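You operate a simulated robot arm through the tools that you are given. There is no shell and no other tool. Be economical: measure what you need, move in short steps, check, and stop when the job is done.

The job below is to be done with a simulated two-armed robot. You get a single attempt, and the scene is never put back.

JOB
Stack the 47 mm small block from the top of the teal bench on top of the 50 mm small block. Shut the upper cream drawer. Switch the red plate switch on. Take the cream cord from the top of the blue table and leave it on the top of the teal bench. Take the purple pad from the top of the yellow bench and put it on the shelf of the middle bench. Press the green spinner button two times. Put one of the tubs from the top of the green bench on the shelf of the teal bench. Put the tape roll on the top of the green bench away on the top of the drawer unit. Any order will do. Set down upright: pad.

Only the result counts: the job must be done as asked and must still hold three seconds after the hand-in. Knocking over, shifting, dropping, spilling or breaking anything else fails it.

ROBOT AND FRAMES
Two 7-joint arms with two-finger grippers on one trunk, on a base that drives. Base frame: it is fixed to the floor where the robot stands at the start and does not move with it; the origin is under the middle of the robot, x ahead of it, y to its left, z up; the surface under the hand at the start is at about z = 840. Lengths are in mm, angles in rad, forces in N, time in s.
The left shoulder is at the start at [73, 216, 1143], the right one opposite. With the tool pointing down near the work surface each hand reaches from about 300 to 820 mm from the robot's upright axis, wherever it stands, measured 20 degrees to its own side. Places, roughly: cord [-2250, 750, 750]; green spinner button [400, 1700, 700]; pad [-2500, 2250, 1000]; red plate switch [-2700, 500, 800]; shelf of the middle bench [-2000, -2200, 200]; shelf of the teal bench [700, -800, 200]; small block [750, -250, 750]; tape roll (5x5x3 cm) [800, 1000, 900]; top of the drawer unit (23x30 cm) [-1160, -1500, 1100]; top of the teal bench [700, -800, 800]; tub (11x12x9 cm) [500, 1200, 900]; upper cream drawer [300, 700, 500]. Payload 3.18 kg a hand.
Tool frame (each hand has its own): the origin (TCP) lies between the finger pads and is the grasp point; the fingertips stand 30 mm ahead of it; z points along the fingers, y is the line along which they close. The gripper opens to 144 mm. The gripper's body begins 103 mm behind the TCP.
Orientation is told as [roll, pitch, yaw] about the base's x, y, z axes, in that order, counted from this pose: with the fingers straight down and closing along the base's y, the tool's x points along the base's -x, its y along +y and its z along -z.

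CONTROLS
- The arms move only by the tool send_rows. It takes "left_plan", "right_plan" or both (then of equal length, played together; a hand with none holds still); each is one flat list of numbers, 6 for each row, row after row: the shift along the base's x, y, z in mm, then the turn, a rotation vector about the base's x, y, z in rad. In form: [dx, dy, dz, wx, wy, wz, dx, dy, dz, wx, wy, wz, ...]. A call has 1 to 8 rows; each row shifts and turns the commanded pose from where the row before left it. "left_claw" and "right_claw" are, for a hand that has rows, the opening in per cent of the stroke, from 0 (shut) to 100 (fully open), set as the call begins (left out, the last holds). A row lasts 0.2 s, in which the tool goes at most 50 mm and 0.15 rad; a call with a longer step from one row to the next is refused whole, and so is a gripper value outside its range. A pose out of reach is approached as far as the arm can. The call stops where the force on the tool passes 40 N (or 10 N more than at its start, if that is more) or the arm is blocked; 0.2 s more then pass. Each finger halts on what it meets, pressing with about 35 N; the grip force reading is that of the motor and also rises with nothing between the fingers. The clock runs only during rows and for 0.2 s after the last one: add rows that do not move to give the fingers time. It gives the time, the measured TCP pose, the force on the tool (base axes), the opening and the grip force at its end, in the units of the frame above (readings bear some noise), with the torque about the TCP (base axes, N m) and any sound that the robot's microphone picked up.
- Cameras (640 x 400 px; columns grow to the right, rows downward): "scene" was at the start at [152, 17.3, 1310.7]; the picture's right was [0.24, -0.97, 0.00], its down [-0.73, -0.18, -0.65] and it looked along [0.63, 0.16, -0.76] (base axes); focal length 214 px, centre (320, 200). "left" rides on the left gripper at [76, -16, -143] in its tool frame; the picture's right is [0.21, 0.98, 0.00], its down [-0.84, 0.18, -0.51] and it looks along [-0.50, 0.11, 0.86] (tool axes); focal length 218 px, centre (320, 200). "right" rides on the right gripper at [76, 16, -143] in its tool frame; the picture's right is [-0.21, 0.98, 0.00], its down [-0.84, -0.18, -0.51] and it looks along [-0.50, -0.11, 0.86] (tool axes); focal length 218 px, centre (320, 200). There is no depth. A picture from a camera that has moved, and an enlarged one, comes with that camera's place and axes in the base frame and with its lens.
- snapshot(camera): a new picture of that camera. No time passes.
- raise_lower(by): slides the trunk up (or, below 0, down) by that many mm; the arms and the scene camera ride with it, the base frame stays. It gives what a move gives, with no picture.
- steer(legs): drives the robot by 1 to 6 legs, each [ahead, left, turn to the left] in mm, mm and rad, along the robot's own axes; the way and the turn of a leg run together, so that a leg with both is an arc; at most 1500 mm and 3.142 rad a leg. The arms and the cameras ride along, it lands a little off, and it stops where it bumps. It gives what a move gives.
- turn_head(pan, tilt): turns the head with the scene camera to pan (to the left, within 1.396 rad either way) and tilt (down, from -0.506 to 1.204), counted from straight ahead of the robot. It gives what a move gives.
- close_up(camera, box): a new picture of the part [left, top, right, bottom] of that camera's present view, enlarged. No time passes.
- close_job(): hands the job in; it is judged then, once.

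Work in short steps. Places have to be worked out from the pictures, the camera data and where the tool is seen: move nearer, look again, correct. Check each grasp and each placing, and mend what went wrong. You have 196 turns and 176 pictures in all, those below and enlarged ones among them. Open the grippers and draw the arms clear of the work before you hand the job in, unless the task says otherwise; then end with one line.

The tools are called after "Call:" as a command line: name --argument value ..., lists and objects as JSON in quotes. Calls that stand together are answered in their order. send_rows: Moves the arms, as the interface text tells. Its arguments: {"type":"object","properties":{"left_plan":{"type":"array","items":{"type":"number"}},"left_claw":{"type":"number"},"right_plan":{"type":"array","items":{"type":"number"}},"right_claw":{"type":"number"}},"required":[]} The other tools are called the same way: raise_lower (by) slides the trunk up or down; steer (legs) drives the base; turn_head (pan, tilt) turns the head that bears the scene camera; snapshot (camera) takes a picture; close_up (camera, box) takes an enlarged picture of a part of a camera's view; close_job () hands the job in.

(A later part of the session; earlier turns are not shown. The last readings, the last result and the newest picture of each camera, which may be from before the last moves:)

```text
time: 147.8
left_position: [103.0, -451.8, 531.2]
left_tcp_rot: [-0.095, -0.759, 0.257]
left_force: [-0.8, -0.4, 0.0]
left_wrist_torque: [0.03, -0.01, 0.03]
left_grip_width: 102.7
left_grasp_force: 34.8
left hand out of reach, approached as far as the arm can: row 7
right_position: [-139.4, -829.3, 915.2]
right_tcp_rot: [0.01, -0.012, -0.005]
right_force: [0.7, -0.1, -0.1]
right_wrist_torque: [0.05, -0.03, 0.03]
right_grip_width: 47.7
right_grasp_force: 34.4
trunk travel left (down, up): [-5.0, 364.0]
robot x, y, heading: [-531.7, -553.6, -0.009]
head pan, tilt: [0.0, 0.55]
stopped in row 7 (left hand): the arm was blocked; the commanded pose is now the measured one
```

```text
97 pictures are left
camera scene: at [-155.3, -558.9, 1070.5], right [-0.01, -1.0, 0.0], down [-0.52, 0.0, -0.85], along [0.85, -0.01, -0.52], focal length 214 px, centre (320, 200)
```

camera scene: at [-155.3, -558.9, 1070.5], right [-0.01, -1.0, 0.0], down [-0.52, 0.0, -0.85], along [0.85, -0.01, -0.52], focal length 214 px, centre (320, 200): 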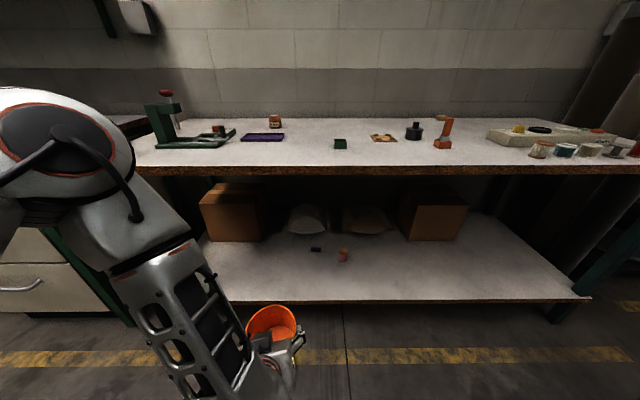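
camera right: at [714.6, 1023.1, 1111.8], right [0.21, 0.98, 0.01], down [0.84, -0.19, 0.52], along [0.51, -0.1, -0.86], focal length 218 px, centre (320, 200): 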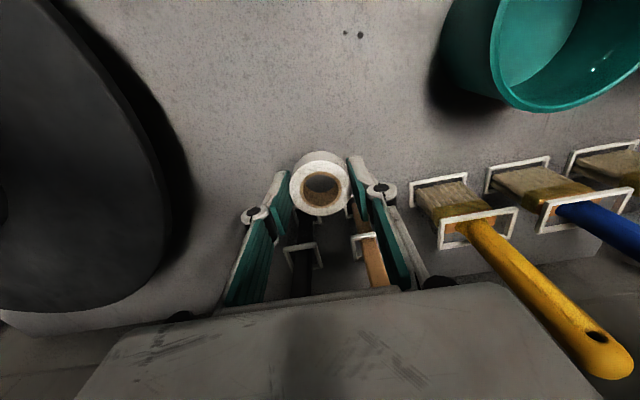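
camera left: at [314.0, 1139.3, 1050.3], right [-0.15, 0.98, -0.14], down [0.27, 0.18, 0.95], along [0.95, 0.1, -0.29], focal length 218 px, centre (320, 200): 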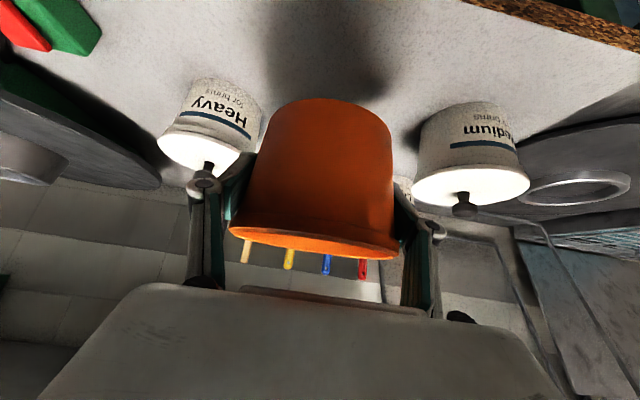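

The arm folds too much close in. I move the hand forward ~150 mm, straighten the yaw, then continue down.

Call:
send_rows --left_plan '[30, -5, 10, 0.02, 0, -0.05, 30, -5, 10, 0.02, 0, -0.05, 30, -5, 0, 0.02, 0, -0.05, 30, -5, 0, 0.02, 0, -0.05, 30, 0, 0, 0.015, 0, -0.05, 0, 0, 0, 0, 0, 0]'

Call:
send_rows --left_plan '[5, 0, -40, 0, 0, 0, 5, 0, -40, 0, 0, 0, 5, 0, -40, 0, 0, 0, 5, 0, -40, 0, 0, 0, 5, 0, -40, 0, 0, 0, 5, 0, -30, 0, 0, 0]'

Call:
snapshot --camera "scene"

```text
time: 149.2
left_position: [252.4, -473.5, 551.5]
left_tcp_rot: [0.033, -0.769, -0.088]
left_force: [-0.1, -0.6, -1.7]
left_wrist_torque: [0.03, -0.01, -0.03]
left_grip_width: 102.7
left_grasp_force: 34.9
right_position: [-138.6, -829.1, 916.0]
right_tcp_rot: [0.009, -0.013, -0.005]
right_force: [-0.4, -0.9, -0.3]
right_wrist_torque: [-0.02, -0.01, 0.0]
right_grip_width: 48.0
right_grasp_force: 35.4
trunk travel left (down, up): [-5.0, 364.0]
robot x, y, heading: [-534.2, -555.3, -0.006]
head pan, tilt: [0.0, 0.55]
```

```text
time: 150.6
left_position: [293.3, -480.2, 321.6]
left_tcp_rot: [0.037, -0.762, -0.086]
left_force: [-0.1, 0.3, -1.1]
left_wrist_torque: [-0.01, 0.0, 0.06]
left_grip_width: 102.9
left_grasp_force: 35.1
left hand out of reach, approached as far as the arm can: row 4, 5
right_position: [-138.8, -828.1, 915.4]
right_tcp_rot: [0.009, -0.01, -0.005]
right_force: [0.5, -0.4, -0.3]
right_wrist_torque: [-0.01, 0.02, -0.02]
right_grip_width: 47.8
right_grasp_force: 35.4
trunk travel left (down, up): [-5.0, 364.0]
robot x, y, heading: [-531.9, -552.6, -0.005]
head pan, tilt: [0.0, 0.55]
```

```text
96 pictures are left
camera scene: at [-154.9, -558.6, 1070.2], right [-0.01, -1.0, 0.0], down [-0.52, 0.0, -0.85], along [0.85, -0.01, -0.52], focal length 214 px, centre (320, 200)
```

scene: 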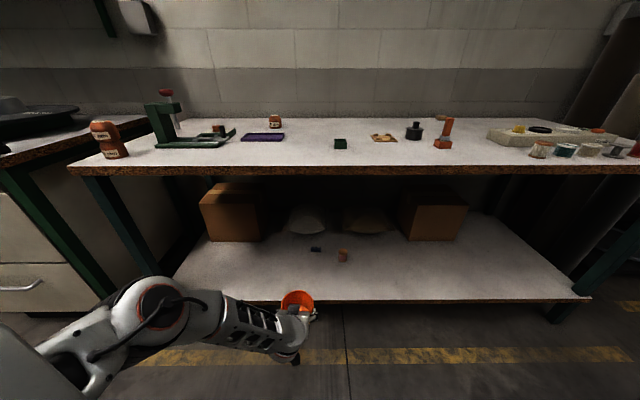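

Hand at z≈322 in front of the shelf. Look through the left camera to gauge the shelf height.

Call:
snapshot --camera "left"

Call:
close_up --camera "scene" --box '[180, 230, 400, 380]'

```text
95 pictures are left
camera left: at [139.1, -487.3, 373.9], right [-0.09, 0.99, -0.12], down [0.27, 0.14, 0.95], along [0.96, 0.06, -0.28], focal length 218 px, centre (320, 200)
```

left: 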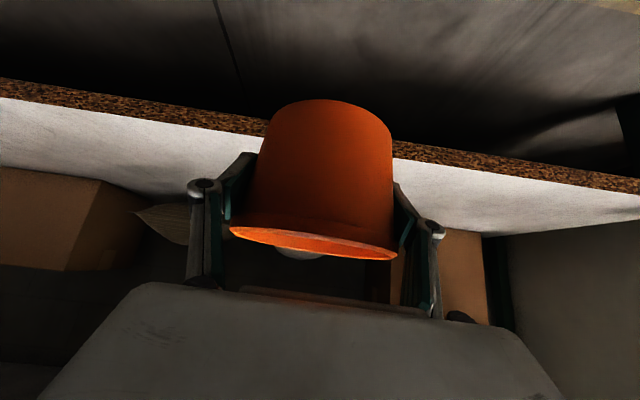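

```text
2.67 times, centred on (290, 305) of scene
camera zoom: at [-154.9, -558.6, 1070.2], right [-0.01, -1.0, 0.0], down [-0.52, 0.0, -0.85], along [0.85, -0.01, -0.52], focal length 572 px, centre (400, -80)
```

zoom: 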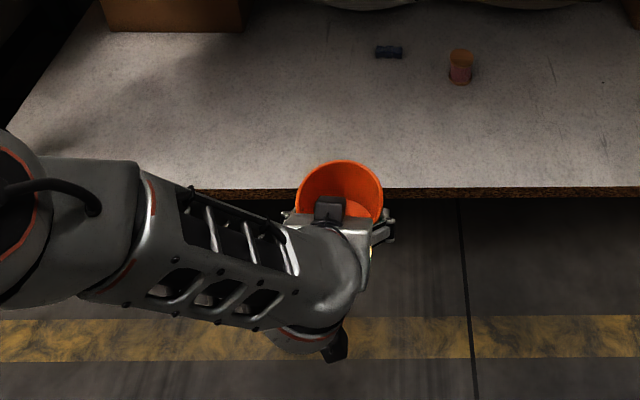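

Shelf top at z≈224, front edge x≈396; the tub bottom is at ≈271. Drive ahead 195 mm to bring the tub over the shelf.

Call:
steer --legs '[[195, 0, 0]]'

Call:
close_up --camera "scene" --box '[180, 210, 440, 390]'

Call:
snapshot --camera "left"

```text
time: 152.2
left_position: [487.9, -484.0, 322.5]
left_tcp_rot: [0.037, -0.763, -0.089]
left_force: [-0.3, 1.1, -1.1]
left_wrist_torque: [0.02, -0.03, -0.01]
left_grip_width: 102.7
left_grasp_force: 35.0
right_position: [56.3, -830.9, 915.3]
right_tcp_rot: [0.008, -0.009, -0.006]
right_force: [0.4, -0.2, 0.4]
right_wrist_torque: [-0.01, 0.01, 0.04]
right_grip_width: 47.8
right_grasp_force: 35.2
trunk travel left (down, up): [-5.0, 364.0]
robot x, y, heading: [-337.0, -556.9, -0.005]
head pan, tilt: [0.0, 0.55]
```

```text
2.22 times, centred on (310, 300) of scene
camera zoom: at [40.5, -561.0, 1070.3], right [-0.01, -1.0, 0.0], down [-0.52, 0.0, -0.85], along [0.85, -0.01, -0.52], focal length 477 px, centre (342, -22)
```

zoom: 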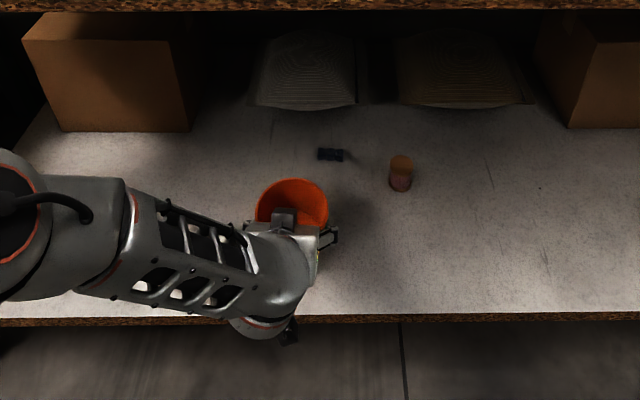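

```text
92 pictures are left
camera left: at [334.6, -490.3, 374.5], right [-0.09, 0.99, -0.12], down [0.27, 0.14, 0.95], along [0.96, 0.05, -0.28], focal length 218 px, centre (320, 200)
```

left: 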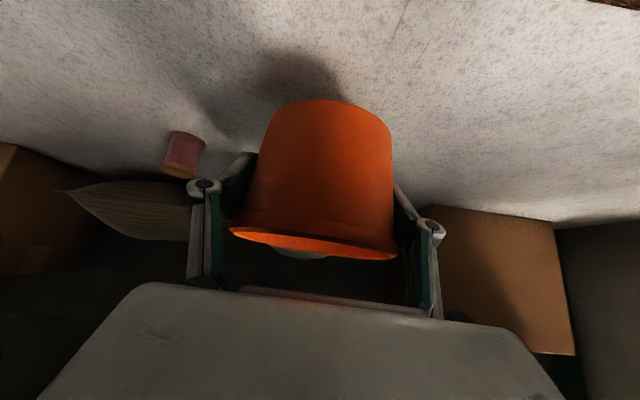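

Above the shelf and clear. Lower gently till contact.

Call:
send_rows --left_plan '[0, 0, -12, 0, 0, 0, 0, 0, -12, 0, 0, 0, 0, 0, -8, 0, 0, 0, 0, 0, -4, 0, 0, 0, 0, 0, -3, 0, 0, 0, 0, 0, 0, 0, 0, 0]'

Call:
close_up --camera "left" --box '[220, 50, 420, 270]'

```text
time: 153.6
left_position: [487.7, -483.5, 284.7]
left_tcp_rot: [0.037, -0.763, -0.086]
left_force: [-0.6, -0.7, -0.5]
left_wrist_torque: [-0.02, 0.0, 0.02]
left_grip_width: 102.7
left_grasp_force: 34.5
right_position: [56.2, -831.1, 915.2]
right_tcp_rot: [0.01, -0.012, -0.007]
right_force: [0.8, -0.9, -0.5]
right_wrist_torque: [0.01, -0.02, 0.01]
right_grip_width: 47.9
right_grasp_force: 35.2
trunk travel left (down, up): [-5.0, 364.0]
robot x, y, heading: [-339.1, -559.1, -0.01]
head pan, tilt: [0.0, 0.55]
```

```text
1.82 times, centred on (320, 160) of left
camera zoom: at [334.2, -490.5, 335.9], right [-0.09, 0.99, -0.12], down [0.27, 0.14, 0.95], along [0.96, 0.05, -0.28], focal length 397 px, centre (320, 273)
```

zoom: 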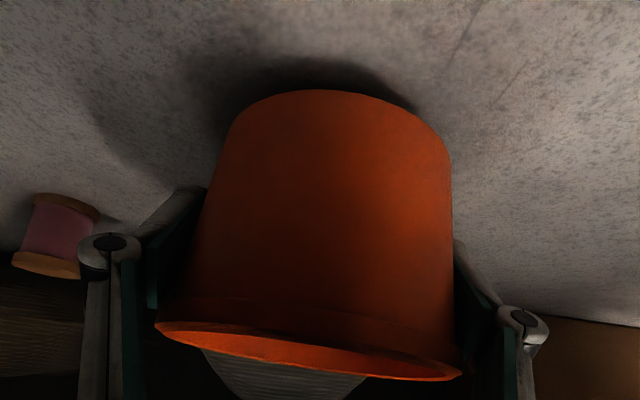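

Still hovering; continue in 3 mm steps.

Call:
send_rows --left_plan '[0, 0, -3, 0, 0, 0, 0, 0, -3, 0, 0, 0, 0, 0, -3, 0, 0, 0, 0, 0, 0, 0, 0, 0]'

```text
time: 154.6
left_position: [488.8, -484.4, 275.2]
left_tcp_rot: [0.037, -0.763, -0.088]
left_force: [0.0, 0.5, -0.6]
left_wrist_torque: [0.01, -0.03, -0.02]
left_grip_width: 102.9
left_grasp_force: 35.0
right_position: [55.9, -830.5, 915.6]
right_tcp_rot: [0.007, -0.012, -0.008]
right_force: [-0.4, 0.5, -1.2]
right_wrist_torque: [-0.01, -0.01, -0.01]
right_grip_width: 48.0
right_grasp_force: 34.9
trunk travel left (down, up): [-5.0, 364.0]
robot x, y, heading: [-333.5, -555.5, -0.01]
head pan, tilt: [0.0, 0.55]
```

Call:
send_rows --left_plan '[0, 0, -3, 0, 0, 0, 0, 0, -3, 0, 0, 0, 0, 0, -3, 0, 0, 0, 0, 0, -3, 0, 0, 0, 0, 0, 0, 0, 0, 0]'

```text
time: 155.8
left_position: [489.1, -484.1, 267.4]
left_tcp_rot: [0.035, -0.77, -0.088]
left_force: [-1.2, -0.5, 14.8]
left_wrist_torque: [-0.65, 0.42, -0.08]
left_grip_width: 102.7
left_grasp_force: 35.1
right_position: [53.3, -830.2, 916.0]
right_tcp_rot: [0.008, -0.014, -0.005]
right_force: [0.0, -0.8, 0.4]
right_wrist_torque: [0.0, 0.01, -0.01]
right_grip_width: 48.0
right_grasp_force: 35.3
trunk travel left (down, up): [-5.0, 364.0]
robot x, y, heading: [-336.2, -556.3, -0.01]
head pan, tilt: [0.0, 0.55]
```

Contact (15 N). Ease up 3 mm and open, then withdraw upward/back along the finger axis.

Call:
send_rows --left_plan '[0, 0, 3, 0, 0, 0, 0, 0, 0, 0, 0, 0]'

Call:
send_rows --left_plan '[0, 0, 0, 0, 0, 0, 0, 0, 0, 0, 0, 0, 0, 0, 0, 0, 0, 0]' --left_claw 100

Call:
snapshot --camera "left"

```text
time: 156.4
left_position: [487.6, -483.7, 267.1]
left_tcp_rot: [0.036, -0.764, -0.086]
left_force: [2.8, -1.0, 5.6]
left_wrist_torque: [-0.36, 0.0, 0.07]
left_grip_width: 102.7
left_grasp_force: 34.6
right_position: [54.9, -831.0, 914.9]
right_tcp_rot: [0.009, -0.012, -0.006]
right_force: [-0.4, 0.2, -1.4]
right_wrist_torque: [0.02, 0.03, 0.01]
right_grip_width: 47.8
right_grasp_force: 35.5
trunk travel left (down, up): [-5.0, 364.0]
robot x, y, heading: [-336.1, -559.4, -0.008]
head pan, tilt: [0.0, 0.55]
```

```text
time: 157.2
left_position: [487.4, -485.1, 265.7]
left_tcp_rot: [0.036, -0.764, -0.087]
left_force: [0.7, 0.6, 0.5]
left_wrist_torque: [0.0, 0.01, -0.01]
left_grip_width: 143.8
left_grasp_force: 0.1
right_position: [54.1, -831.8, 915.5]
right_tcp_rot: [0.009, -0.011, -0.008]
right_force: [-0.5, 0.1, -0.3]
right_wrist_torque: [-0.03, -0.02, 0.02]
right_grip_width: 47.8
right_grasp_force: 35.7
trunk travel left (down, up): [-5.0, 364.0]
robot x, y, heading: [-335.1, -557.9, -0.01]
head pan, tilt: [0.0, 0.55]
```

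```text
90 pictures are left
camera left: at [333.7, -490.8, 317.9], right [-0.09, 0.99, -0.12], down [0.27, 0.14, 0.95], along [0.96, 0.05, -0.28], focal length 218 px, centre (320, 200)
```

left: 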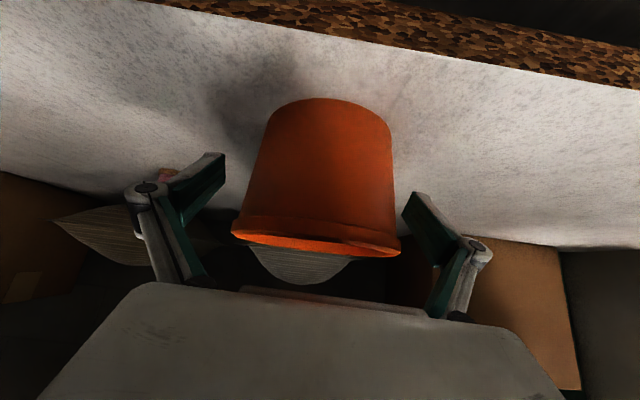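

Tub stands on the shelf. Withdraw along the finger axis and then drive back.

Call:
send_rows --left_plan '[-20, 2, 20, 0, 0, 0, -25, 2, 25, 0, 0, 0, -25, 2, 25, 0, 0, 0, -25, 2, 25, 0, 0, 0]'

Call:
steer --legs '[[-350, 0, 0]]'

Call:
snapshot --camera "scene"

```text
time: 158.2
left_position: [441.6, -514.8, 368.0]
left_tcp_rot: [0.043, -0.752, -0.088]
left_force: [-0.7, -0.4, 0.3]
left_wrist_torque: [0.0, 0.0, 0.03]
left_grip_width: 144.0
left_grasp_force: 0.0
left hand out of reach, approached as far as the arm can: row 1, 2, 3, 4
right_position: [55.0, -832.2, 914.2]
right_tcp_rot: [0.008, -0.013, -0.008]
right_force: [-0.4, -0.9, -0.8]
right_wrist_torque: [-0.06, -0.02, 0.0]
right_grip_width: 47.9
right_grasp_force: 34.7
trunk travel left (down, up): [-5.0, 364.0]
robot x, y, heading: [-336.7, -555.7, -0.008]
head pan, tilt: [0.0, 0.55]
```

```text
time: 160.4
left_position: [90.1, -510.7, 369.1]
left_tcp_rot: [0.044, -0.751, -0.088]
left_force: [0.3, 0.4, -0.4]
left_wrist_torque: [-0.02, 0.02, 0.04]
left_grip_width: 144.1
left_grasp_force: 0.0
right_position: [-295.4, -826.6, 914.8]
right_tcp_rot: [0.009, -0.012, -0.006]
right_force: [-0.5, 0.2, 0.2]
right_wrist_torque: [-0.04, 0.03, 0.01]
right_grip_width: 48.0
right_grasp_force: 34.7
trunk travel left (down, up): [-5.0, 364.0]
robot x, y, heading: [-683.9, -553.9, -0.007]
head pan, tilt: [0.0, 0.55]
```

```text
89 pictures are left
camera scene: at [-311.0, -557.3, 1070.6], right [-0.01, -1.0, 0.0], down [-0.52, 0.0, -0.85], along [0.85, -0.01, -0.52], focal length 214 px, centre (320, 200)
```

scene: 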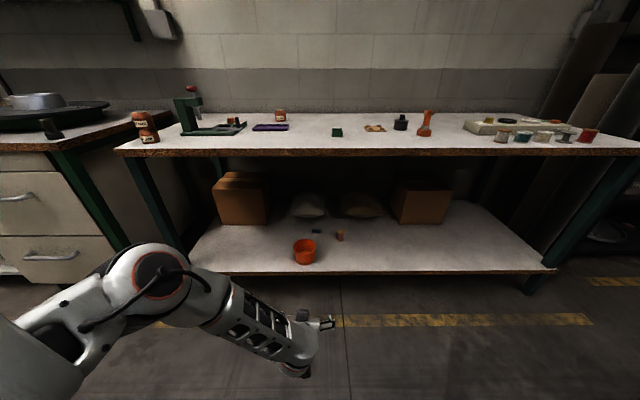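

Tub stands upright on the shelf, stack intact. Raise the trunk and bring the left arm up to a carry pose.

Call:
send_rows --left_plan '[5, 5, 45, 0, 0.05, 0.01, 5, 5, 45, 0, 0.1, 0.01, 0, 5, 45, 0, 0.1, 0.01, 0, 5, 45, 0, 0.1, 0.01, 0, 10, 45, 0, 0.1, 0.01, 0, 10, 45, 0, 0.1, 0.01, 0, 10, 45, 0, 0.1, 0.01, 0, 10, 45, 0, 0.1, 0.02]'

Call:
raise_lower --by 220

Call:
turn_head --pan -1.39 --tilt 0.45

Call:
snapshot --camera "scene"

```text
time: 162.2
left_position: [99.7, -449.2, 729.4]
left_tcp_rot: [0.014, 0.0, 0.018]
left_force: [-0.1, 0.9, 0.1]
left_wrist_torque: [0.01, -0.03, -0.03]
left_grip_width: 144.1
left_grasp_force: 0.0
right_position: [-295.3, -827.7, 915.8]
right_tcp_rot: [0.009, -0.013, -0.006]
right_force: [0.5, -0.1, -0.8]
right_wrist_torque: [-0.03, -0.02, 0.01]
right_grip_width: 48.2
right_grasp_force: 34.8
trunk travel left (down, up): [-5.0, 364.0]
robot x, y, heading: [-687.1, -555.0, -0.011]
head pan, tilt: [0.0, 0.55]
```

```text
time: 164.6
left_position: [47.1, -449.0, 1217.8]
left_tcp_rot: [0.005, -0.403, 0.021]
left_force: [0.0, 0.1, 0.1]
left_wrist_torque: [-0.01, 0.01, 0.01]
left_grip_width: 144.2
left_grasp_force: 0.1
right_position: [-294.4, -827.9, 1134.5]
right_tcp_rot: [0.01, -0.01, -0.005]
right_force: [-0.5, -0.7, 0.4]
right_wrist_torque: [-0.02, 0.03, 0.01]
right_grip_width: 47.9
right_grasp_force: 34.7
trunk travel left (down, up): [-225.0, 144.0]
robot x, y, heading: [-686.7, -553.2, -0.005]
head pan, tilt: [0.0, 0.55]
```

```text
time: 166.1
left_position: [46.9, -449.6, 1219.6]
left_tcp_rot: [0.005, -0.405, 0.022]
left_force: [-0.4, -0.2, 0.4]
left_wrist_torque: [-0.01, -0.01, 0.02]
left_grip_width: 144.0
left_grasp_force: 0.1
right_position: [-294.6, -827.6, 1134.3]
right_tcp_rot: [0.01, -0.013, -0.005]
right_force: [-0.6, 0.5, -0.4]
right_wrist_torque: [-0.03, -0.01, 0.03]
right_grip_width: 48.0
right_grasp_force: 34.8
trunk travel left (down, up): [-225.0, 144.0]
robot x, y, heading: [-684.2, -553.7, -0.006]
head pan, tilt: [-1.389, 0.45]
```

```text
88 pictures are left
camera scene: at [-594.4, -645.7, 1345.9], right [-0.98, -0.17, 0.0], down [-0.08, 0.43, -0.9], along [0.16, -0.89, -0.44], focal length 214 px, centre (320, 200)
```

scene: 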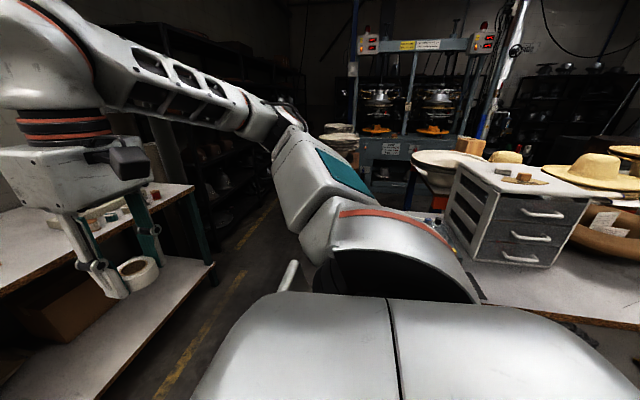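

The drawer unit stands on the bench to the right with items on its top. I retract the left hand, turn the robot to face −y, and approach.

Call:
send_rows --left_plan '[-45, 12, -10, 0, 0.06, 0, -45, 12, -10, 0, 0.06, 0, -45, 12, -10, 0, 0.06, 0, -45, 12, -10, 0, 0.06, 0, -45, 12, -10, 0, 0.06, 0, -45, 12, -10, 0, 0.06, 0, -45, 12, -10, 0, 0.04, 0, -30, 12, 0, 0, 0, 0]'

Call:
steer --legs '[[0, 0, -1.57], [150, -250, 0]]'

Call:
turn_head --pan -0.3 --tilt 0.5

Call:
snapshot --camera "scene"

```text
time: 167.9
left_position: [-299.6, -354.9, 1149.1]
left_tcp_rot: [0.013, -0.006, 0.02]
left_force: [-0.8, 1.0, 0.2]
left_wrist_torque: [0.01, -0.02, 0.01]
left_grip_width: 143.9
left_grasp_force: 0.1
right_position: [-296.1, -827.6, 1135.7]
right_tcp_rot: [0.008, -0.012, -0.005]
right_force: [-0.6, -0.2, -1.1]
right_wrist_torque: [-0.04, -0.03, 0.02]
right_grip_width: 47.7
right_grasp_force: 34.7
trunk travel left (down, up): [-225.0, 144.0]
robot x, y, heading: [-689.0, -554.1, -0.006]
head pan, tilt: [-1.389, 0.45]
```

```text
time: 174.5
left_position: [-726.3, -1093.4, 1148.2]
left_tcp_rot: [0.013, -0.004, -1.524]
left_force: [-0.8, -0.3, 0.6]
left_wrist_torque: [0.01, 0.01, 0.0]
left_grip_width: 143.8
left_grasp_force: 0.0
right_position: [-1198.2, -1109.0, 1134.6]
right_tcp_rot: [0.009, -0.013, -1.549]
right_force: [0.1, 0.5, 0.2]
right_wrist_torque: [0.03, 0.01, 0.02]
right_grip_width: 48.3
right_grasp_force: 34.9
trunk travel left (down, up): [-225.0, 144.0]
robot x, y, heading: [-934.9, -704.8, -1.555]
head pan, tilt: [-1.389, 0.45]
```

```text
time: 175.8
left_position: [-725.5, -1092.7, 1148.5]
left_tcp_rot: [0.012, -0.003, -1.524]
left_force: [0.1, -0.4, -0.3]
left_wrist_torque: [-0.01, 0.01, 0.02]
left_grip_width: 144.0
left_grasp_force: 0.2
right_position: [-1197.6, -1108.6, 1134.7]
right_tcp_rot: [0.008, -0.011, -1.547]
right_force: [-0.1, 0.0, 0.0]
right_wrist_torque: [0.04, -0.04, 0.0]
right_grip_width: 48.1
right_grasp_force: 35.5
trunk travel left (down, up): [-225.0, 144.0]
robot x, y, heading: [-930.2, -708.2, -1.553]
head pan, tilt: [-0.3, 0.499]
```

```text
87 pictures are left
camera scene: at [-958.0, -874.6, 1341.4], right [-0.96, 0.28, 0.0], down [0.13, 0.46, -0.88], along [-0.24, -0.84, -0.48], focal length 214 px, centre (320, 200)
```

scene: 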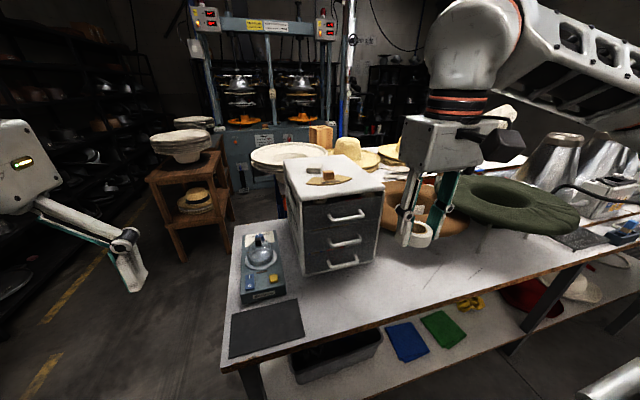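

I see the unit's top with small wooden items near its middle. Zoom in.

Call:
close_up --camera "scene" --box '[270, 130, 430, 290]'

```text
2.50 times, centred on (350, 210) of scene
camera zoom: at [-958.0, -874.6, 1341.4], right [-0.96, 0.28, 0.0], down [0.13, 0.46, -0.88], along [-0.24, -0.84, -0.48], focal length 536 px, centre (245, 175)
```

zoom: 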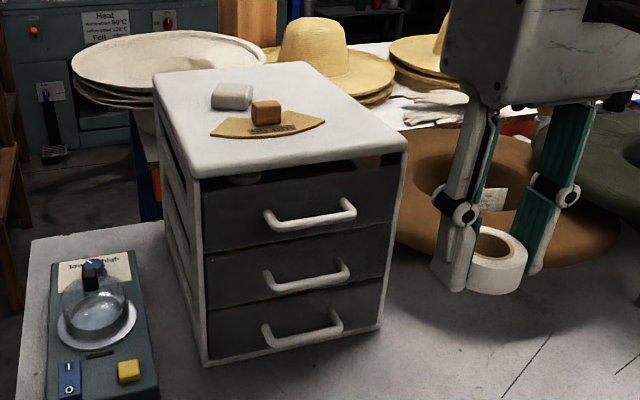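

Top spans x −1262…−1038, y −1320…−1630 at z≈1095. I'll set the tape near its front-right corner, about [−1226,−1358], clear of the paper piece. Raise trunk 120, drive 110 ahead and 60 right.

Call:
raise_lower --by 120

Call:
steer --legs '[[110, -60, 0]]'

Call:
snapshot --camera "right"

Call:
snapshot --camera "scene"

```text
time: 177.3
left_position: [-726.1, -1092.2, 1268.4]
left_tcp_rot: [0.011, -0.004, -1.525]
left_force: [-0.1, 0.1, 0.7]
left_wrist_torque: [0.0, -0.01, -0.03]
left_grip_width: 143.9
left_grasp_force: 0.1
right_position: [-1198.5, -1107.7, 1255.9]
right_tcp_rot: [0.008, -0.011, -1.549]
right_force: [0.4, -1.1, -0.4]
right_wrist_torque: [0.0, -0.03, 0.01]
right_grip_width: 47.9
right_grasp_force: 34.9
trunk travel left (down, up): [-345.0, 24.0]
robot x, y, heading: [-935.0, -709.7, -1.551]
head pan, tilt: [-0.3, 0.499]
```

```text
time: 178.6
left_position: [-784.8, -1200.8, 1268.7]
left_tcp_rot: [0.012, -0.004, -1.524]
left_force: [-0.4, -0.2, -0.2]
left_wrist_torque: [0.06, 0.03, 0.0]
left_grip_width: 144.2
left_grasp_force: 0.0
right_position: [-1255.6, -1217.9, 1255.0]
right_tcp_rot: [0.008, -0.01, -1.547]
right_force: [0.3, 0.4, -0.4]
right_wrist_torque: [0.04, 0.02, 0.05]
right_grip_width: 47.8
right_grasp_force: 35.4
trunk travel left (down, up): [-345.0, 24.0]
robot x, y, heading: [-993.8, -818.9, -1.551]
head pan, tilt: [-0.3, 0.499]
```

```text
85 pictures are left
camera right: at [-1242.1, -1137.9, 1397.1], right [0.98, -0.19, 0.01], down [-0.17, -0.84, 0.52], along [-0.09, -0.51, -0.86], focal length 218 px, centre (320, 200)
```

right: 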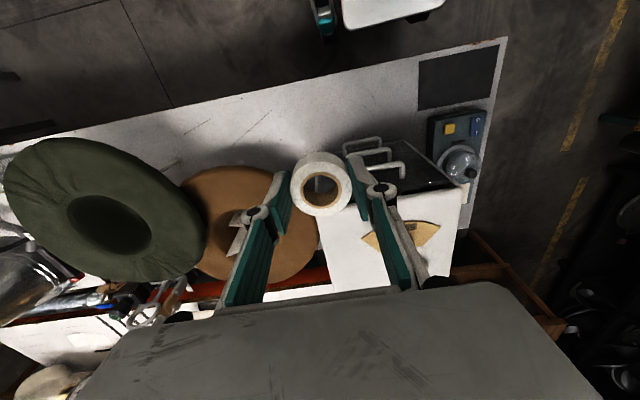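

```text
84 pictures are left
camera scene: at [-1016.9, -947.2, 1464.1], right [-0.96, 0.28, 0.0], down [0.13, 0.46, -0.88], along [-0.24, -0.84, -0.48], focal length 214 px, centre (320, 200)
```

scene: 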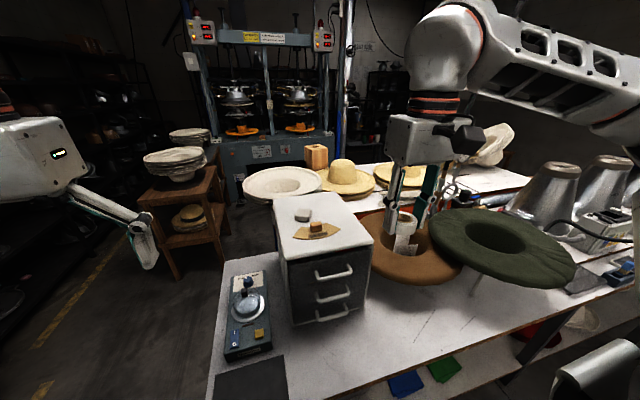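

Consistent geometry. Move the tape over the corner target and lower to z≈1175, then look.

Call:
send_rows --right_plan '[10, -47, 0, 0, 0, 0, 10, -47, 0, 0, 0, 0, 10, -46, 0, 0, 0, 0, 0, 0, -40, 0, 0, 0, 0, 0, -38, 0, 0, 0, 0, 0, 0, 0, 0, 0]'

Call:
snapshot --camera "right"

Call:
close_up --camera "scene" --box '[250, 150, 450, 300]'

```text
time: 180.0
left_position: [-783.6, -1200.3, 1268.5]
left_tcp_rot: [0.014, -0.005, -1.524]
left_force: [-0.8, 0.0, 0.9]
left_wrist_torque: [-0.02, -0.02, -0.01]
left_grip_width: 144.3
left_grasp_force: 0.1
right_position: [-1225.7, -1355.0, 1178.4]
right_tcp_rot: [0.01, -0.014, -1.549]
right_force: [0.0, 0.0, -0.6]
right_wrist_torque: [-0.03, 0.03, -0.01]
right_grip_width: 47.9
right_grasp_force: 35.3
trunk travel left (down, up): [-345.0, 24.0]
robot x, y, heading: [-992.6, -814.9, -1.547]
head pan, tilt: [-0.3, 0.499]
```

```text
83 pictures are left
camera right: at [-1211.7, -1275.4, 1319.4], right [0.98, -0.19, 0.01], down [-0.17, -0.84, 0.52], along [-0.09, -0.51, -0.86], focal length 218 px, centre (320, 200)
```

right: 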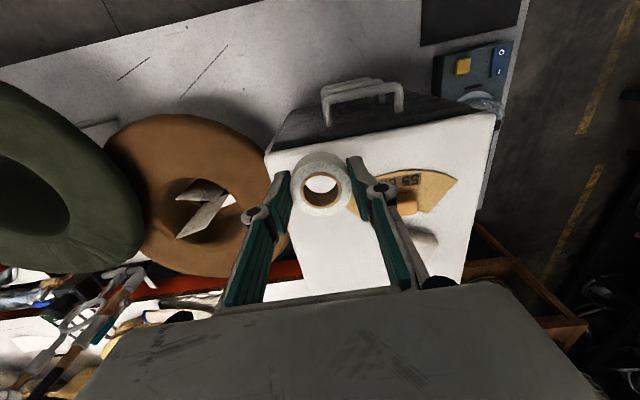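

```text
2.67 times, centred on (350, 225) of scene
camera zoom: at [-1016.7, -946.0, 1464.2], right [-0.96, 0.28, 0.0], down [0.13, 0.46, -0.88], along [-0.24, -0.84, -0.48], focal length 572 px, centre (240, 133)
```

zoom: 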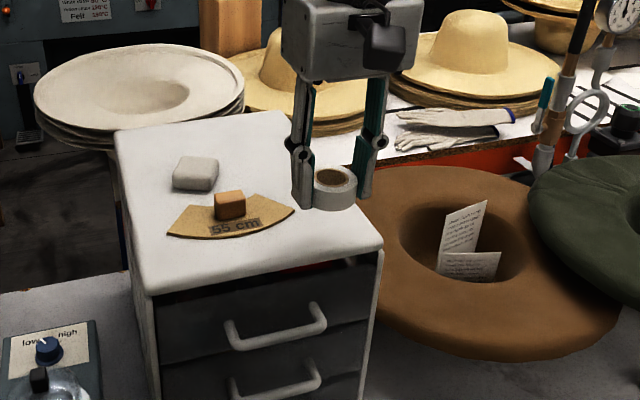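

The tape should go a bit further in: target [−1236,−1390]. Shift and lower to z≈1135.

Call:
send_rows --right_plan '[-10, -35, 0, 0, 0, 0, 0, 0, -20, 0, 0, 0, 0, 0, -18, 0, 0, 0, 0, 0, -4, 0, 0, 0, 0, 0, 0, 0, 0, 0]'

Call:
close_up --camera "scene" --box '[250, 150, 450, 300]'

Call:
close_up --camera "right" --box '[220, 80, 520, 290]'

```text
time: 181.2
left_position: [-784.6, -1202.4, 1268.2]
left_tcp_rot: [0.012, -0.004, -1.524]
left_force: [-0.1, 0.1, 0.2]
left_wrist_torque: [0.0, 0.01, -0.03]
left_grip_width: 144.1
left_grasp_force: 0.1
right_position: [-1236.1, -1391.2, 1136.8]
right_tcp_rot: [0.01, -0.011, -1.546]
right_force: [-0.8, -0.6, 0.3]
right_wrist_torque: [0.01, -0.01, -0.03]
right_grip_width: 47.9
right_grasp_force: 34.5
trunk travel left (down, up): [-345.0, 24.0]
robot x, y, heading: [-990.9, -816.0, -1.545]
head pan, tilt: [-0.3, 0.499]
```

```text
2.67 times, centred on (350, 225) of scene
camera zoom: at [-1016.7, -946.7, 1464.1], right [-0.96, 0.28, 0.0], down [0.13, 0.46, -0.88], along [-0.24, -0.84, -0.48], focal length 572 px, centre (240, 133)
```

zoom: 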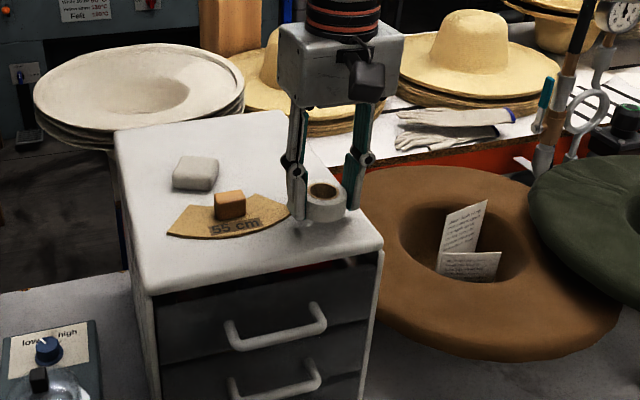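

```text
1.90 times, centred on (370, 185) of right
camera zoom: at [-1222.2, -1312.1, 1277.8], right [0.98, -0.19, 0.01], down [-0.17, -0.84, 0.52], along [-0.09, -0.51, -0.86], focal length 416 px, centre (225, 229)
```

zoom: 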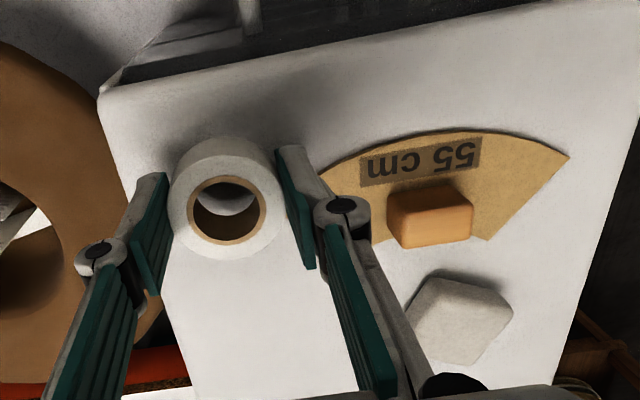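

Fine clearances: I shift 10 mm toward the near edge, 3 mm outward, and lower till contact; then open just a little.

Call:
send_rows --right_plan '[-3, 10, 0, 0, 0, 0, 0, 0, -3, 0, 0, 0, 0, 0, -3, 0, 0, 0, 0, 0, -2, 0, 0, 0, 0, 0, 0, 0, 0, 0]'

```text
time: 182.4
left_position: [-784.5, -1200.9, 1268.7]
left_tcp_rot: [0.012, -0.005, -1.523]
left_force: [0.3, 0.4, -0.5]
left_wrist_torque: [-0.02, -0.03, 0.0]
left_grip_width: 143.8
left_grasp_force: 0.2
right_position: [-1238.2, -1382.3, 1127.3]
right_tcp_rot: [0.009, -0.012, -1.548]
right_force: [-0.1, 0.3, -0.9]
right_wrist_torque: [0.02, -0.01, -0.02]
right_grip_width: 47.8
right_grasp_force: 35.0
trunk travel left (down, up): [-345.0, 24.0]
robot x, y, heading: [-991.2, -816.6, -1.549]
head pan, tilt: [-0.3, 0.499]
```

No contact yet; more small steps.

Call:
send_rows --right_plan '[0, 0, -3, 0, 0, 0, 0, 0, -3, 0, 0, 0, 0, 0, -3, 0, 0, 0, 0, 0, 0, 0, 0, 0]'

```text
time: 183.4
left_position: [-783.7, -1201.5, 1269.7]
left_tcp_rot: [0.013, -0.006, -1.522]
left_force: [-0.3, 0.6, -0.1]
left_wrist_torque: [-0.02, 0.03, 0.03]
left_grip_width: 143.8
left_grasp_force: 0.0
right_position: [-1239.2, -1382.2, 1120.4]
right_tcp_rot: [0.01, -0.017, -1.547]
right_force: [-2.7, -1.2, 20.0]
right_wrist_torque: [0.04, 0.25, 0.02]
right_grip_width: 48.0
right_grasp_force: 34.9
trunk travel left (down, up): [-345.0, 24.0]
robot x, y, heading: [-992.6, -817.0, -1.551]
head pan, tilt: [-0.3, 0.499]
```

Contact at z≈1120. Ease up, open slightly to ~62 mm, lift.

Call:
send_rows --right_plan '[0, 0, 2, 0, 0, 0, 0, 0, 0, 0, 0, 0]'

Call:
send_rows --right_plan '[0, 0, 0, 0, 0, 0, 0, 0, 0, 0, 0, 0]' --right_claw 42

Call:
send_rows --right_plan '[0, 0, 20, 0, 0, 0, 0, 0, 40, 0, 0, 0, 0, 0, 40, 0, 0, 0, 0, 40, 30, 0, 0, 0, 0, 45, 0, 0, 0, 0, 0, 45, 0, 0, 0, 0]'

Call:
close_up --camera "scene" --box '[250, 150, 450, 300]'

```text
time: 184.0
left_position: [-784.4, -1201.5, 1270.3]
left_tcp_rot: [0.012, -0.005, -1.524]
left_force: [-0.5, -0.6, 0.1]
left_wrist_torque: [-0.01, 0.0, 0.01]
left_grip_width: 144.0
left_grasp_force: 0.1
right_position: [-1238.6, -1380.7, 1121.4]
right_tcp_rot: [0.009, -0.012, -1.548]
right_force: [-0.2, -2.5, 11.7]
right_wrist_torque: [-0.13, 0.1, 0.01]
right_grip_width: 47.9
right_grasp_force: 34.7
trunk travel left (down, up): [-345.0, 24.0]
robot x, y, heading: [-992.9, -819.0, -1.549]
head pan, tilt: [-0.3, 0.499]
```

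```text
time: 184.6
left_position: [-784.0, -1202.4, 1269.2]
left_tcp_rot: [0.013, -0.006, -1.523]
left_force: [-0.2, 0.4, 0.2]
left_wrist_torque: [-0.03, 0.05, -0.02]
left_grip_width: 143.8
left_grasp_force: 0.1
right_position: [-1238.6, -1381.7, 1119.2]
right_tcp_rot: [0.007, -0.01, -1.547]
right_force: [0.4, -0.4, 0.0]
right_wrist_torque: [0.0, 0.03, 0.0]
right_grip_width: 60.4
right_grasp_force: 0.1
trunk travel left (down, up): [-345.0, 24.0]
robot x, y, heading: [-994.1, -818.5, -1.545]
head pan, tilt: [-0.3, 0.499]
```

```text
time: 186.0
left_position: [-784.2, -1199.6, 1269.4]
left_tcp_rot: [0.013, -0.005, -1.524]
left_force: [-0.8, 0.8, -0.4]
left_wrist_torque: [-0.07, -0.01, 0.02]
left_grip_width: 144.1
left_grasp_force: 0.0
right_position: [-1241.8, -1251.9, 1245.1]
right_tcp_rot: [0.009, -0.014, -1.547]
right_force: [-0.5, 0.3, 0.7]
right_wrist_torque: [-0.08, 0.0, 0.0]
right_grip_width: 60.7
right_grasp_force: 0.1
trunk travel left (down, up): [-345.0, 24.0]
robot x, y, heading: [-993.0, -816.4, -1.549]
head pan, tilt: [-0.3, 0.499]
```

```text
2.67 times, centred on (350, 225) of scene
camera zoom: at [-1017.0, -945.0, 1464.3], right [-0.96, 0.28, 0.0], down [0.13, 0.46, -0.88], along [-0.24, -0.84, -0.48], focal length 572 px, centre (240, 133)
```

zoom: 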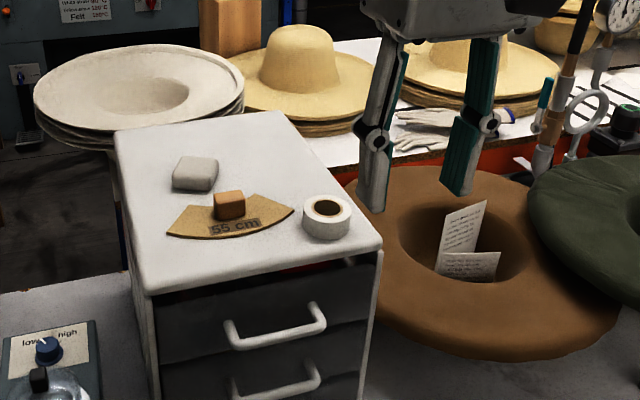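

Tape placed. Now I back away, lower the trunk to its start height, and turn to face −x to find the cord and the switch.

Call:
steer --legs '[[-400, 0, 0], [0, 0, -1.59]]'

Call:
raise_lower --by -120

Call:
turn_head --pan -0.5 --tilt 0.35

Call:
snapshot --camera "scene"

Call:
turn_head --pan 0.5 --tilt 0.35

Call:
snapshot --camera "scene"

```text
time: 192.4
left_position: [-1392.2, -605.0, 1268.4]
left_tcp_rot: [0.013, -0.005, -3.135]
left_force: [-0.4, 0.5, -0.1]
left_wrist_torque: [0.01, 0.0, 0.01]
left_grip_width: 144.0
left_grasp_force: 0.2
right_position: [-1423.5, -145.8, 1244.4]
right_tcp_rot: [0.009, -0.012, 3.123]
right_force: [-0.1, 0.3, 0.0]
right_wrist_torque: [0.0, 0.01, 0.0]
right_grip_width: 60.6
right_grasp_force: 0.0
trunk travel left (down, up): [-345.0, 24.0]
robot x, y, heading: [-998.2, -412.5, 3.125]
head pan, tilt: [-0.3, 0.499]
```

```text
time: 193.9
left_position: [-1391.8, -605.3, 1149.9]
left_tcp_rot: [0.013, -0.007, -3.136]
left_force: [-0.1, 0.3, -0.1]
left_wrist_torque: [0.03, 0.02, 0.02]
left_grip_width: 144.2
left_grasp_force: 0.0
right_position: [-1423.7, -145.3, 1125.3]
right_tcp_rot: [0.009, -0.014, 3.123]
right_force: [-0.7, -0.2, 0.7]
right_wrist_torque: [0.02, 0.05, -0.04]
right_grip_width: 60.2
right_grasp_force: 0.1
trunk travel left (down, up): [-225.0, 144.0]
robot x, y, heading: [-998.8, -416.7, 3.125]
head pan, tilt: [-0.3, 0.499]
```

```text
time: 194.6
left_position: [-1392.6, -605.2, 1148.6]
left_tcp_rot: [0.011, -0.003, -3.136]
left_force: [-0.3, 0.0, 0.0]
left_wrist_torque: [0.02, 0.0, 0.01]
left_grip_width: 144.1
left_grasp_force: 0.0
right_position: [-1424.5, -145.6, 1124.5]
right_tcp_rot: [0.008, -0.012, 3.122]
right_force: [0.3, 0.3, -0.7]
right_wrist_torque: [-0.01, 0.0, 0.02]
right_grip_width: 60.6
right_grasp_force: 0.0
trunk travel left (down, up): [-225.0, 144.0]
robot x, y, heading: [-1000.3, -415.9, 3.121]
head pan, tilt: [-0.499, 0.351]
```

```text
78 pictures are left
camera scene: at [-1158.0, -366.8, 1355.1], right [0.5, 0.87, 0.0], down [0.3, -0.17, -0.94], along [-0.81, 0.47, -0.34], focal length 214 px, centre (320, 200)
```

scene: 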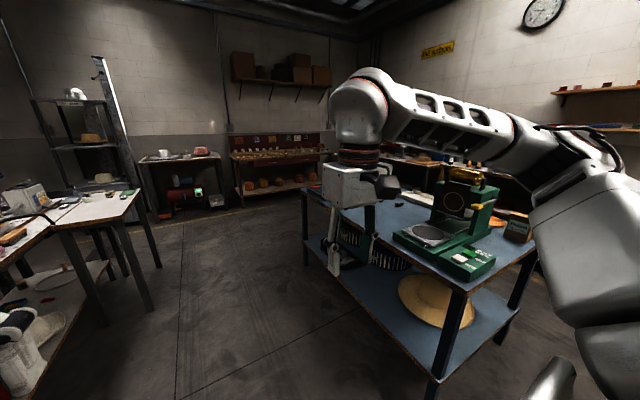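

```text
time: 195.9
left_position: [-1392.9, -604.7, 1149.0]
left_tcp_rot: [0.012, -0.002, -3.137]
left_force: [0.4, -0.1, 0.4]
left_wrist_torque: [0.01, -0.02, 0.0]
left_grip_width: 144.2
left_grasp_force: 0.0
right_position: [-1424.2, -146.3, 1125.6]
right_tcp_rot: [0.009, -0.013, 3.122]
right_force: [-0.1, 0.4, 0.2]
right_wrist_torque: [-0.03, -0.01, 0.01]
right_grip_width: 60.3
right_grasp_force: 0.0
trunk travel left (down, up): [-225.0, 144.0]
robot x, y, heading: [-1000.8, -414.4, 3.12]
head pan, tilt: [0.499, 0.351]
```

```text
77 pictures are left
camera scene: at [-1159.8, -455.8, 1355.1], right [-0.46, 0.89, 0.0], down [0.31, 0.16, -0.94], along [-0.83, -0.43, -0.34], focal length 214 px, centre (320, 200)
```

scene: 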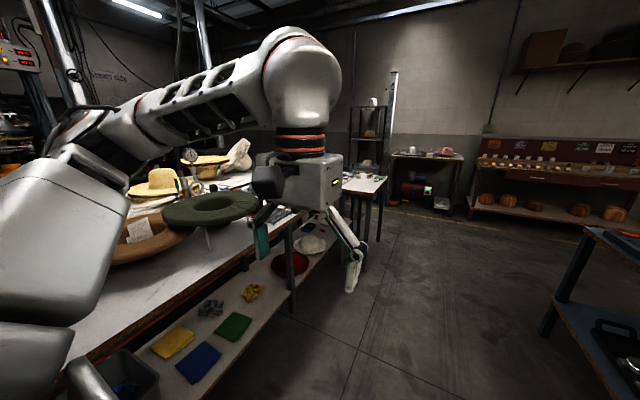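

The blue table's near side runs along y≈430 with x from ≈−1450 to ≈−2900. I drive along to x≈−2250 and turn to face +y.

Call:
steer --legs '[[1250, 0, 0], [0, 0, -1.55]]'

Call:
turn_head --pan 0.35 --tilt 0.5

Call:
snapshot --camera "scene"

Call:
turn_head --pan -0.5 --tilt 0.5

Call:
snapshot --camera "scene"

```text
time: 206.1
left_position: [-2485.7, -13.4, 1148.5]
left_tcp_rot: [0.012, -0.002, 1.608]
left_force: [-0.1, 0.0, 0.0]
left_wrist_torque: [0.02, 0.0, -0.03]
left_grip_width: 144.0
left_grasp_force: 0.0
right_position: [-2028.5, 32.7, 1125.7]
right_tcp_rot: [0.009, -0.012, 1.586]
right_force: [-0.1, -0.3, 0.5]
right_wrist_torque: [0.01, -0.01, 0.02]
right_grip_width: 60.5
right_grasp_force: 0.1
trunk travel left (down, up): [-225.0, 144.0]
robot x, y, heading: [-2275.7, -398.3, 1.578]
head pan, tilt: [0.499, 0.351]
```

```text
time: 206.8
left_position: [-2486.7, -15.0, 1149.5]
left_tcp_rot: [0.012, -0.003, 1.61]
left_force: [0.2, 0.0, -0.4]
left_wrist_torque: [0.02, 0.03, 0.0]
left_grip_width: 143.9
left_grasp_force: 0.1
right_position: [-2028.2, 32.1, 1125.0]
right_tcp_rot: [0.007, -0.011, 1.585]
right_force: [0.2, 0.5, -0.5]
right_wrist_torque: [-0.01, -0.01, 0.01]
right_grip_width: 60.6
right_grasp_force: 0.0
trunk travel left (down, up): [-225.0, 144.0]
robot x, y, heading: [-2278.0, -396.8, 1.578]
head pan, tilt: [0.351, 0.499]
```

```text
76 pictures are left
camera scene: at [-2314.3, -239.8, 1341.5], right [0.94, 0.35, 0.0], down [0.17, -0.45, -0.88], along [-0.31, 0.82, -0.48], focal length 214 px, centre (320, 200)
```

scene: 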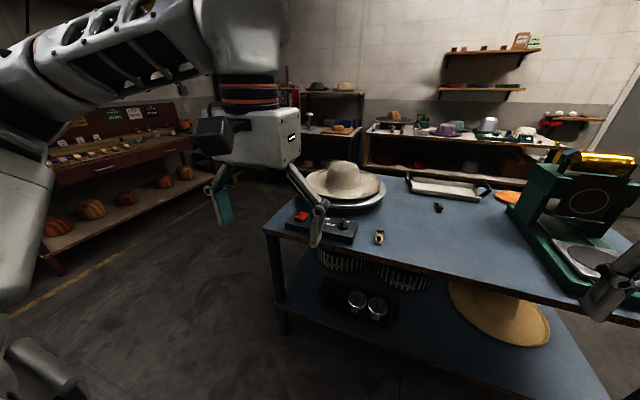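

```text
time: 208.0
left_position: [-2485.6, -14.4, 1149.5]
left_tcp_rot: [0.013, -0.005, 1.61]
left_force: [-0.3, 0.3, 0.3]
left_wrist_torque: [-0.01, -0.03, 0.0]
left_grip_width: 143.8
left_grasp_force: 0.0
right_position: [-2028.9, 33.1, 1125.3]
right_tcp_rot: [0.008, -0.013, 1.585]
right_force: [0.7, 0.0, 0.0]
right_wrist_torque: [0.03, 0.02, 0.04]
right_grip_width: 60.5
right_grasp_force: 0.0
trunk travel left (down, up): [-225.0, 144.0]
robot x, y, heading: [-2279.1, -405.2, 1.584]
head pan, tilt: [-0.499, 0.499]
```

```text
75 pictures are left
camera scene: at [-2239.5, -244.5, 1341.4], right [0.88, -0.47, 0.0], down [-0.22, -0.42, -0.88], along [0.41, 0.78, -0.48], focal length 214 px, centre (320, 200)
```

scene: 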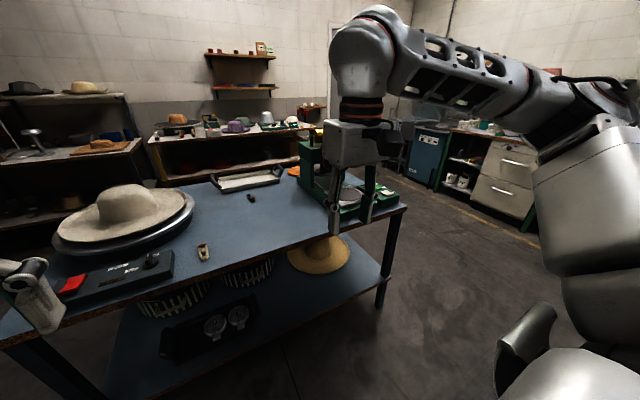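

The red switch is on the black controller box in front of the plate; a beige item (cord?) lies beside it. Zoom in on both.

Call:
close_up --camera "scene" --box '[40, 170, 320, 320]'

Call:
turn_head --pan 0.2 --tilt 0.6

Call:
close_up --camera "scene" --box '[220, 120, 420, 260]'

```text
2.29 times, centred on (180, 245) of scene
camera zoom: at [-2239.5, -244.5, 1341.4], right [0.88, -0.47, 0.0], down [-0.22, -0.42, -0.88], along [0.41, 0.78, -0.48], focal length 490 px, centre (640, 97)
```

zoom: 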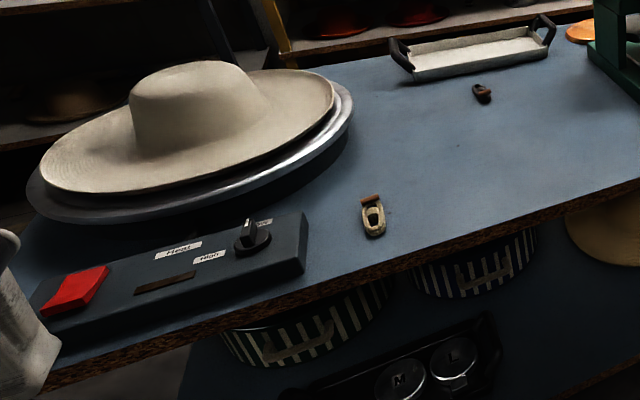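

```text
time: 209.1
left_position: [-2485.2, -14.4, 1148.2]
left_tcp_rot: [0.012, -0.002, 1.609]
left_force: [0.3, -0.1, 0.1]
left_wrist_torque: [-0.03, 0.0, 0.0]
left_grip_width: 144.1
left_grasp_force: 0.1
right_position: [-2027.7, 33.4, 1125.2]
right_tcp_rot: [0.011, -0.012, 1.584]
right_force: [0.5, -0.1, -0.2]
right_wrist_torque: [0.02, -0.02, -0.01]
right_grip_width: 60.4
right_grasp_force: 0.0
trunk travel left (down, up): [-225.0, 144.0]
robot x, y, heading: [-2282.9, -401.4, 1.58]
head pan, tilt: [0.201, 0.6]
```

```text
2.86 times, centred on (320, 190) of scene
camera zoom: at [-2300.6, -238.5, 1332.4], right [0.98, 0.21, 0.0], down [0.12, -0.55, -0.83], along [-0.17, 0.81, -0.56], focal length 613 px, centre (320, 229)
```

zoom: 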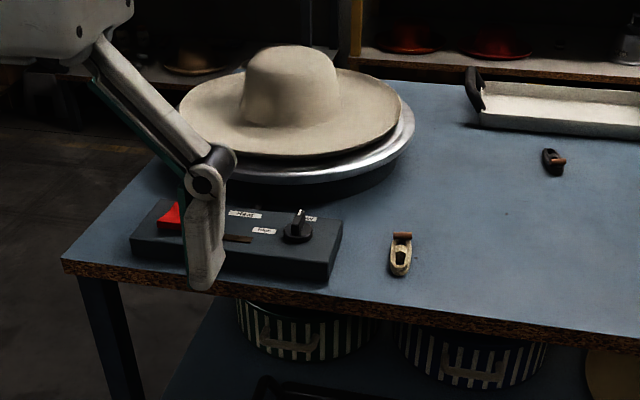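

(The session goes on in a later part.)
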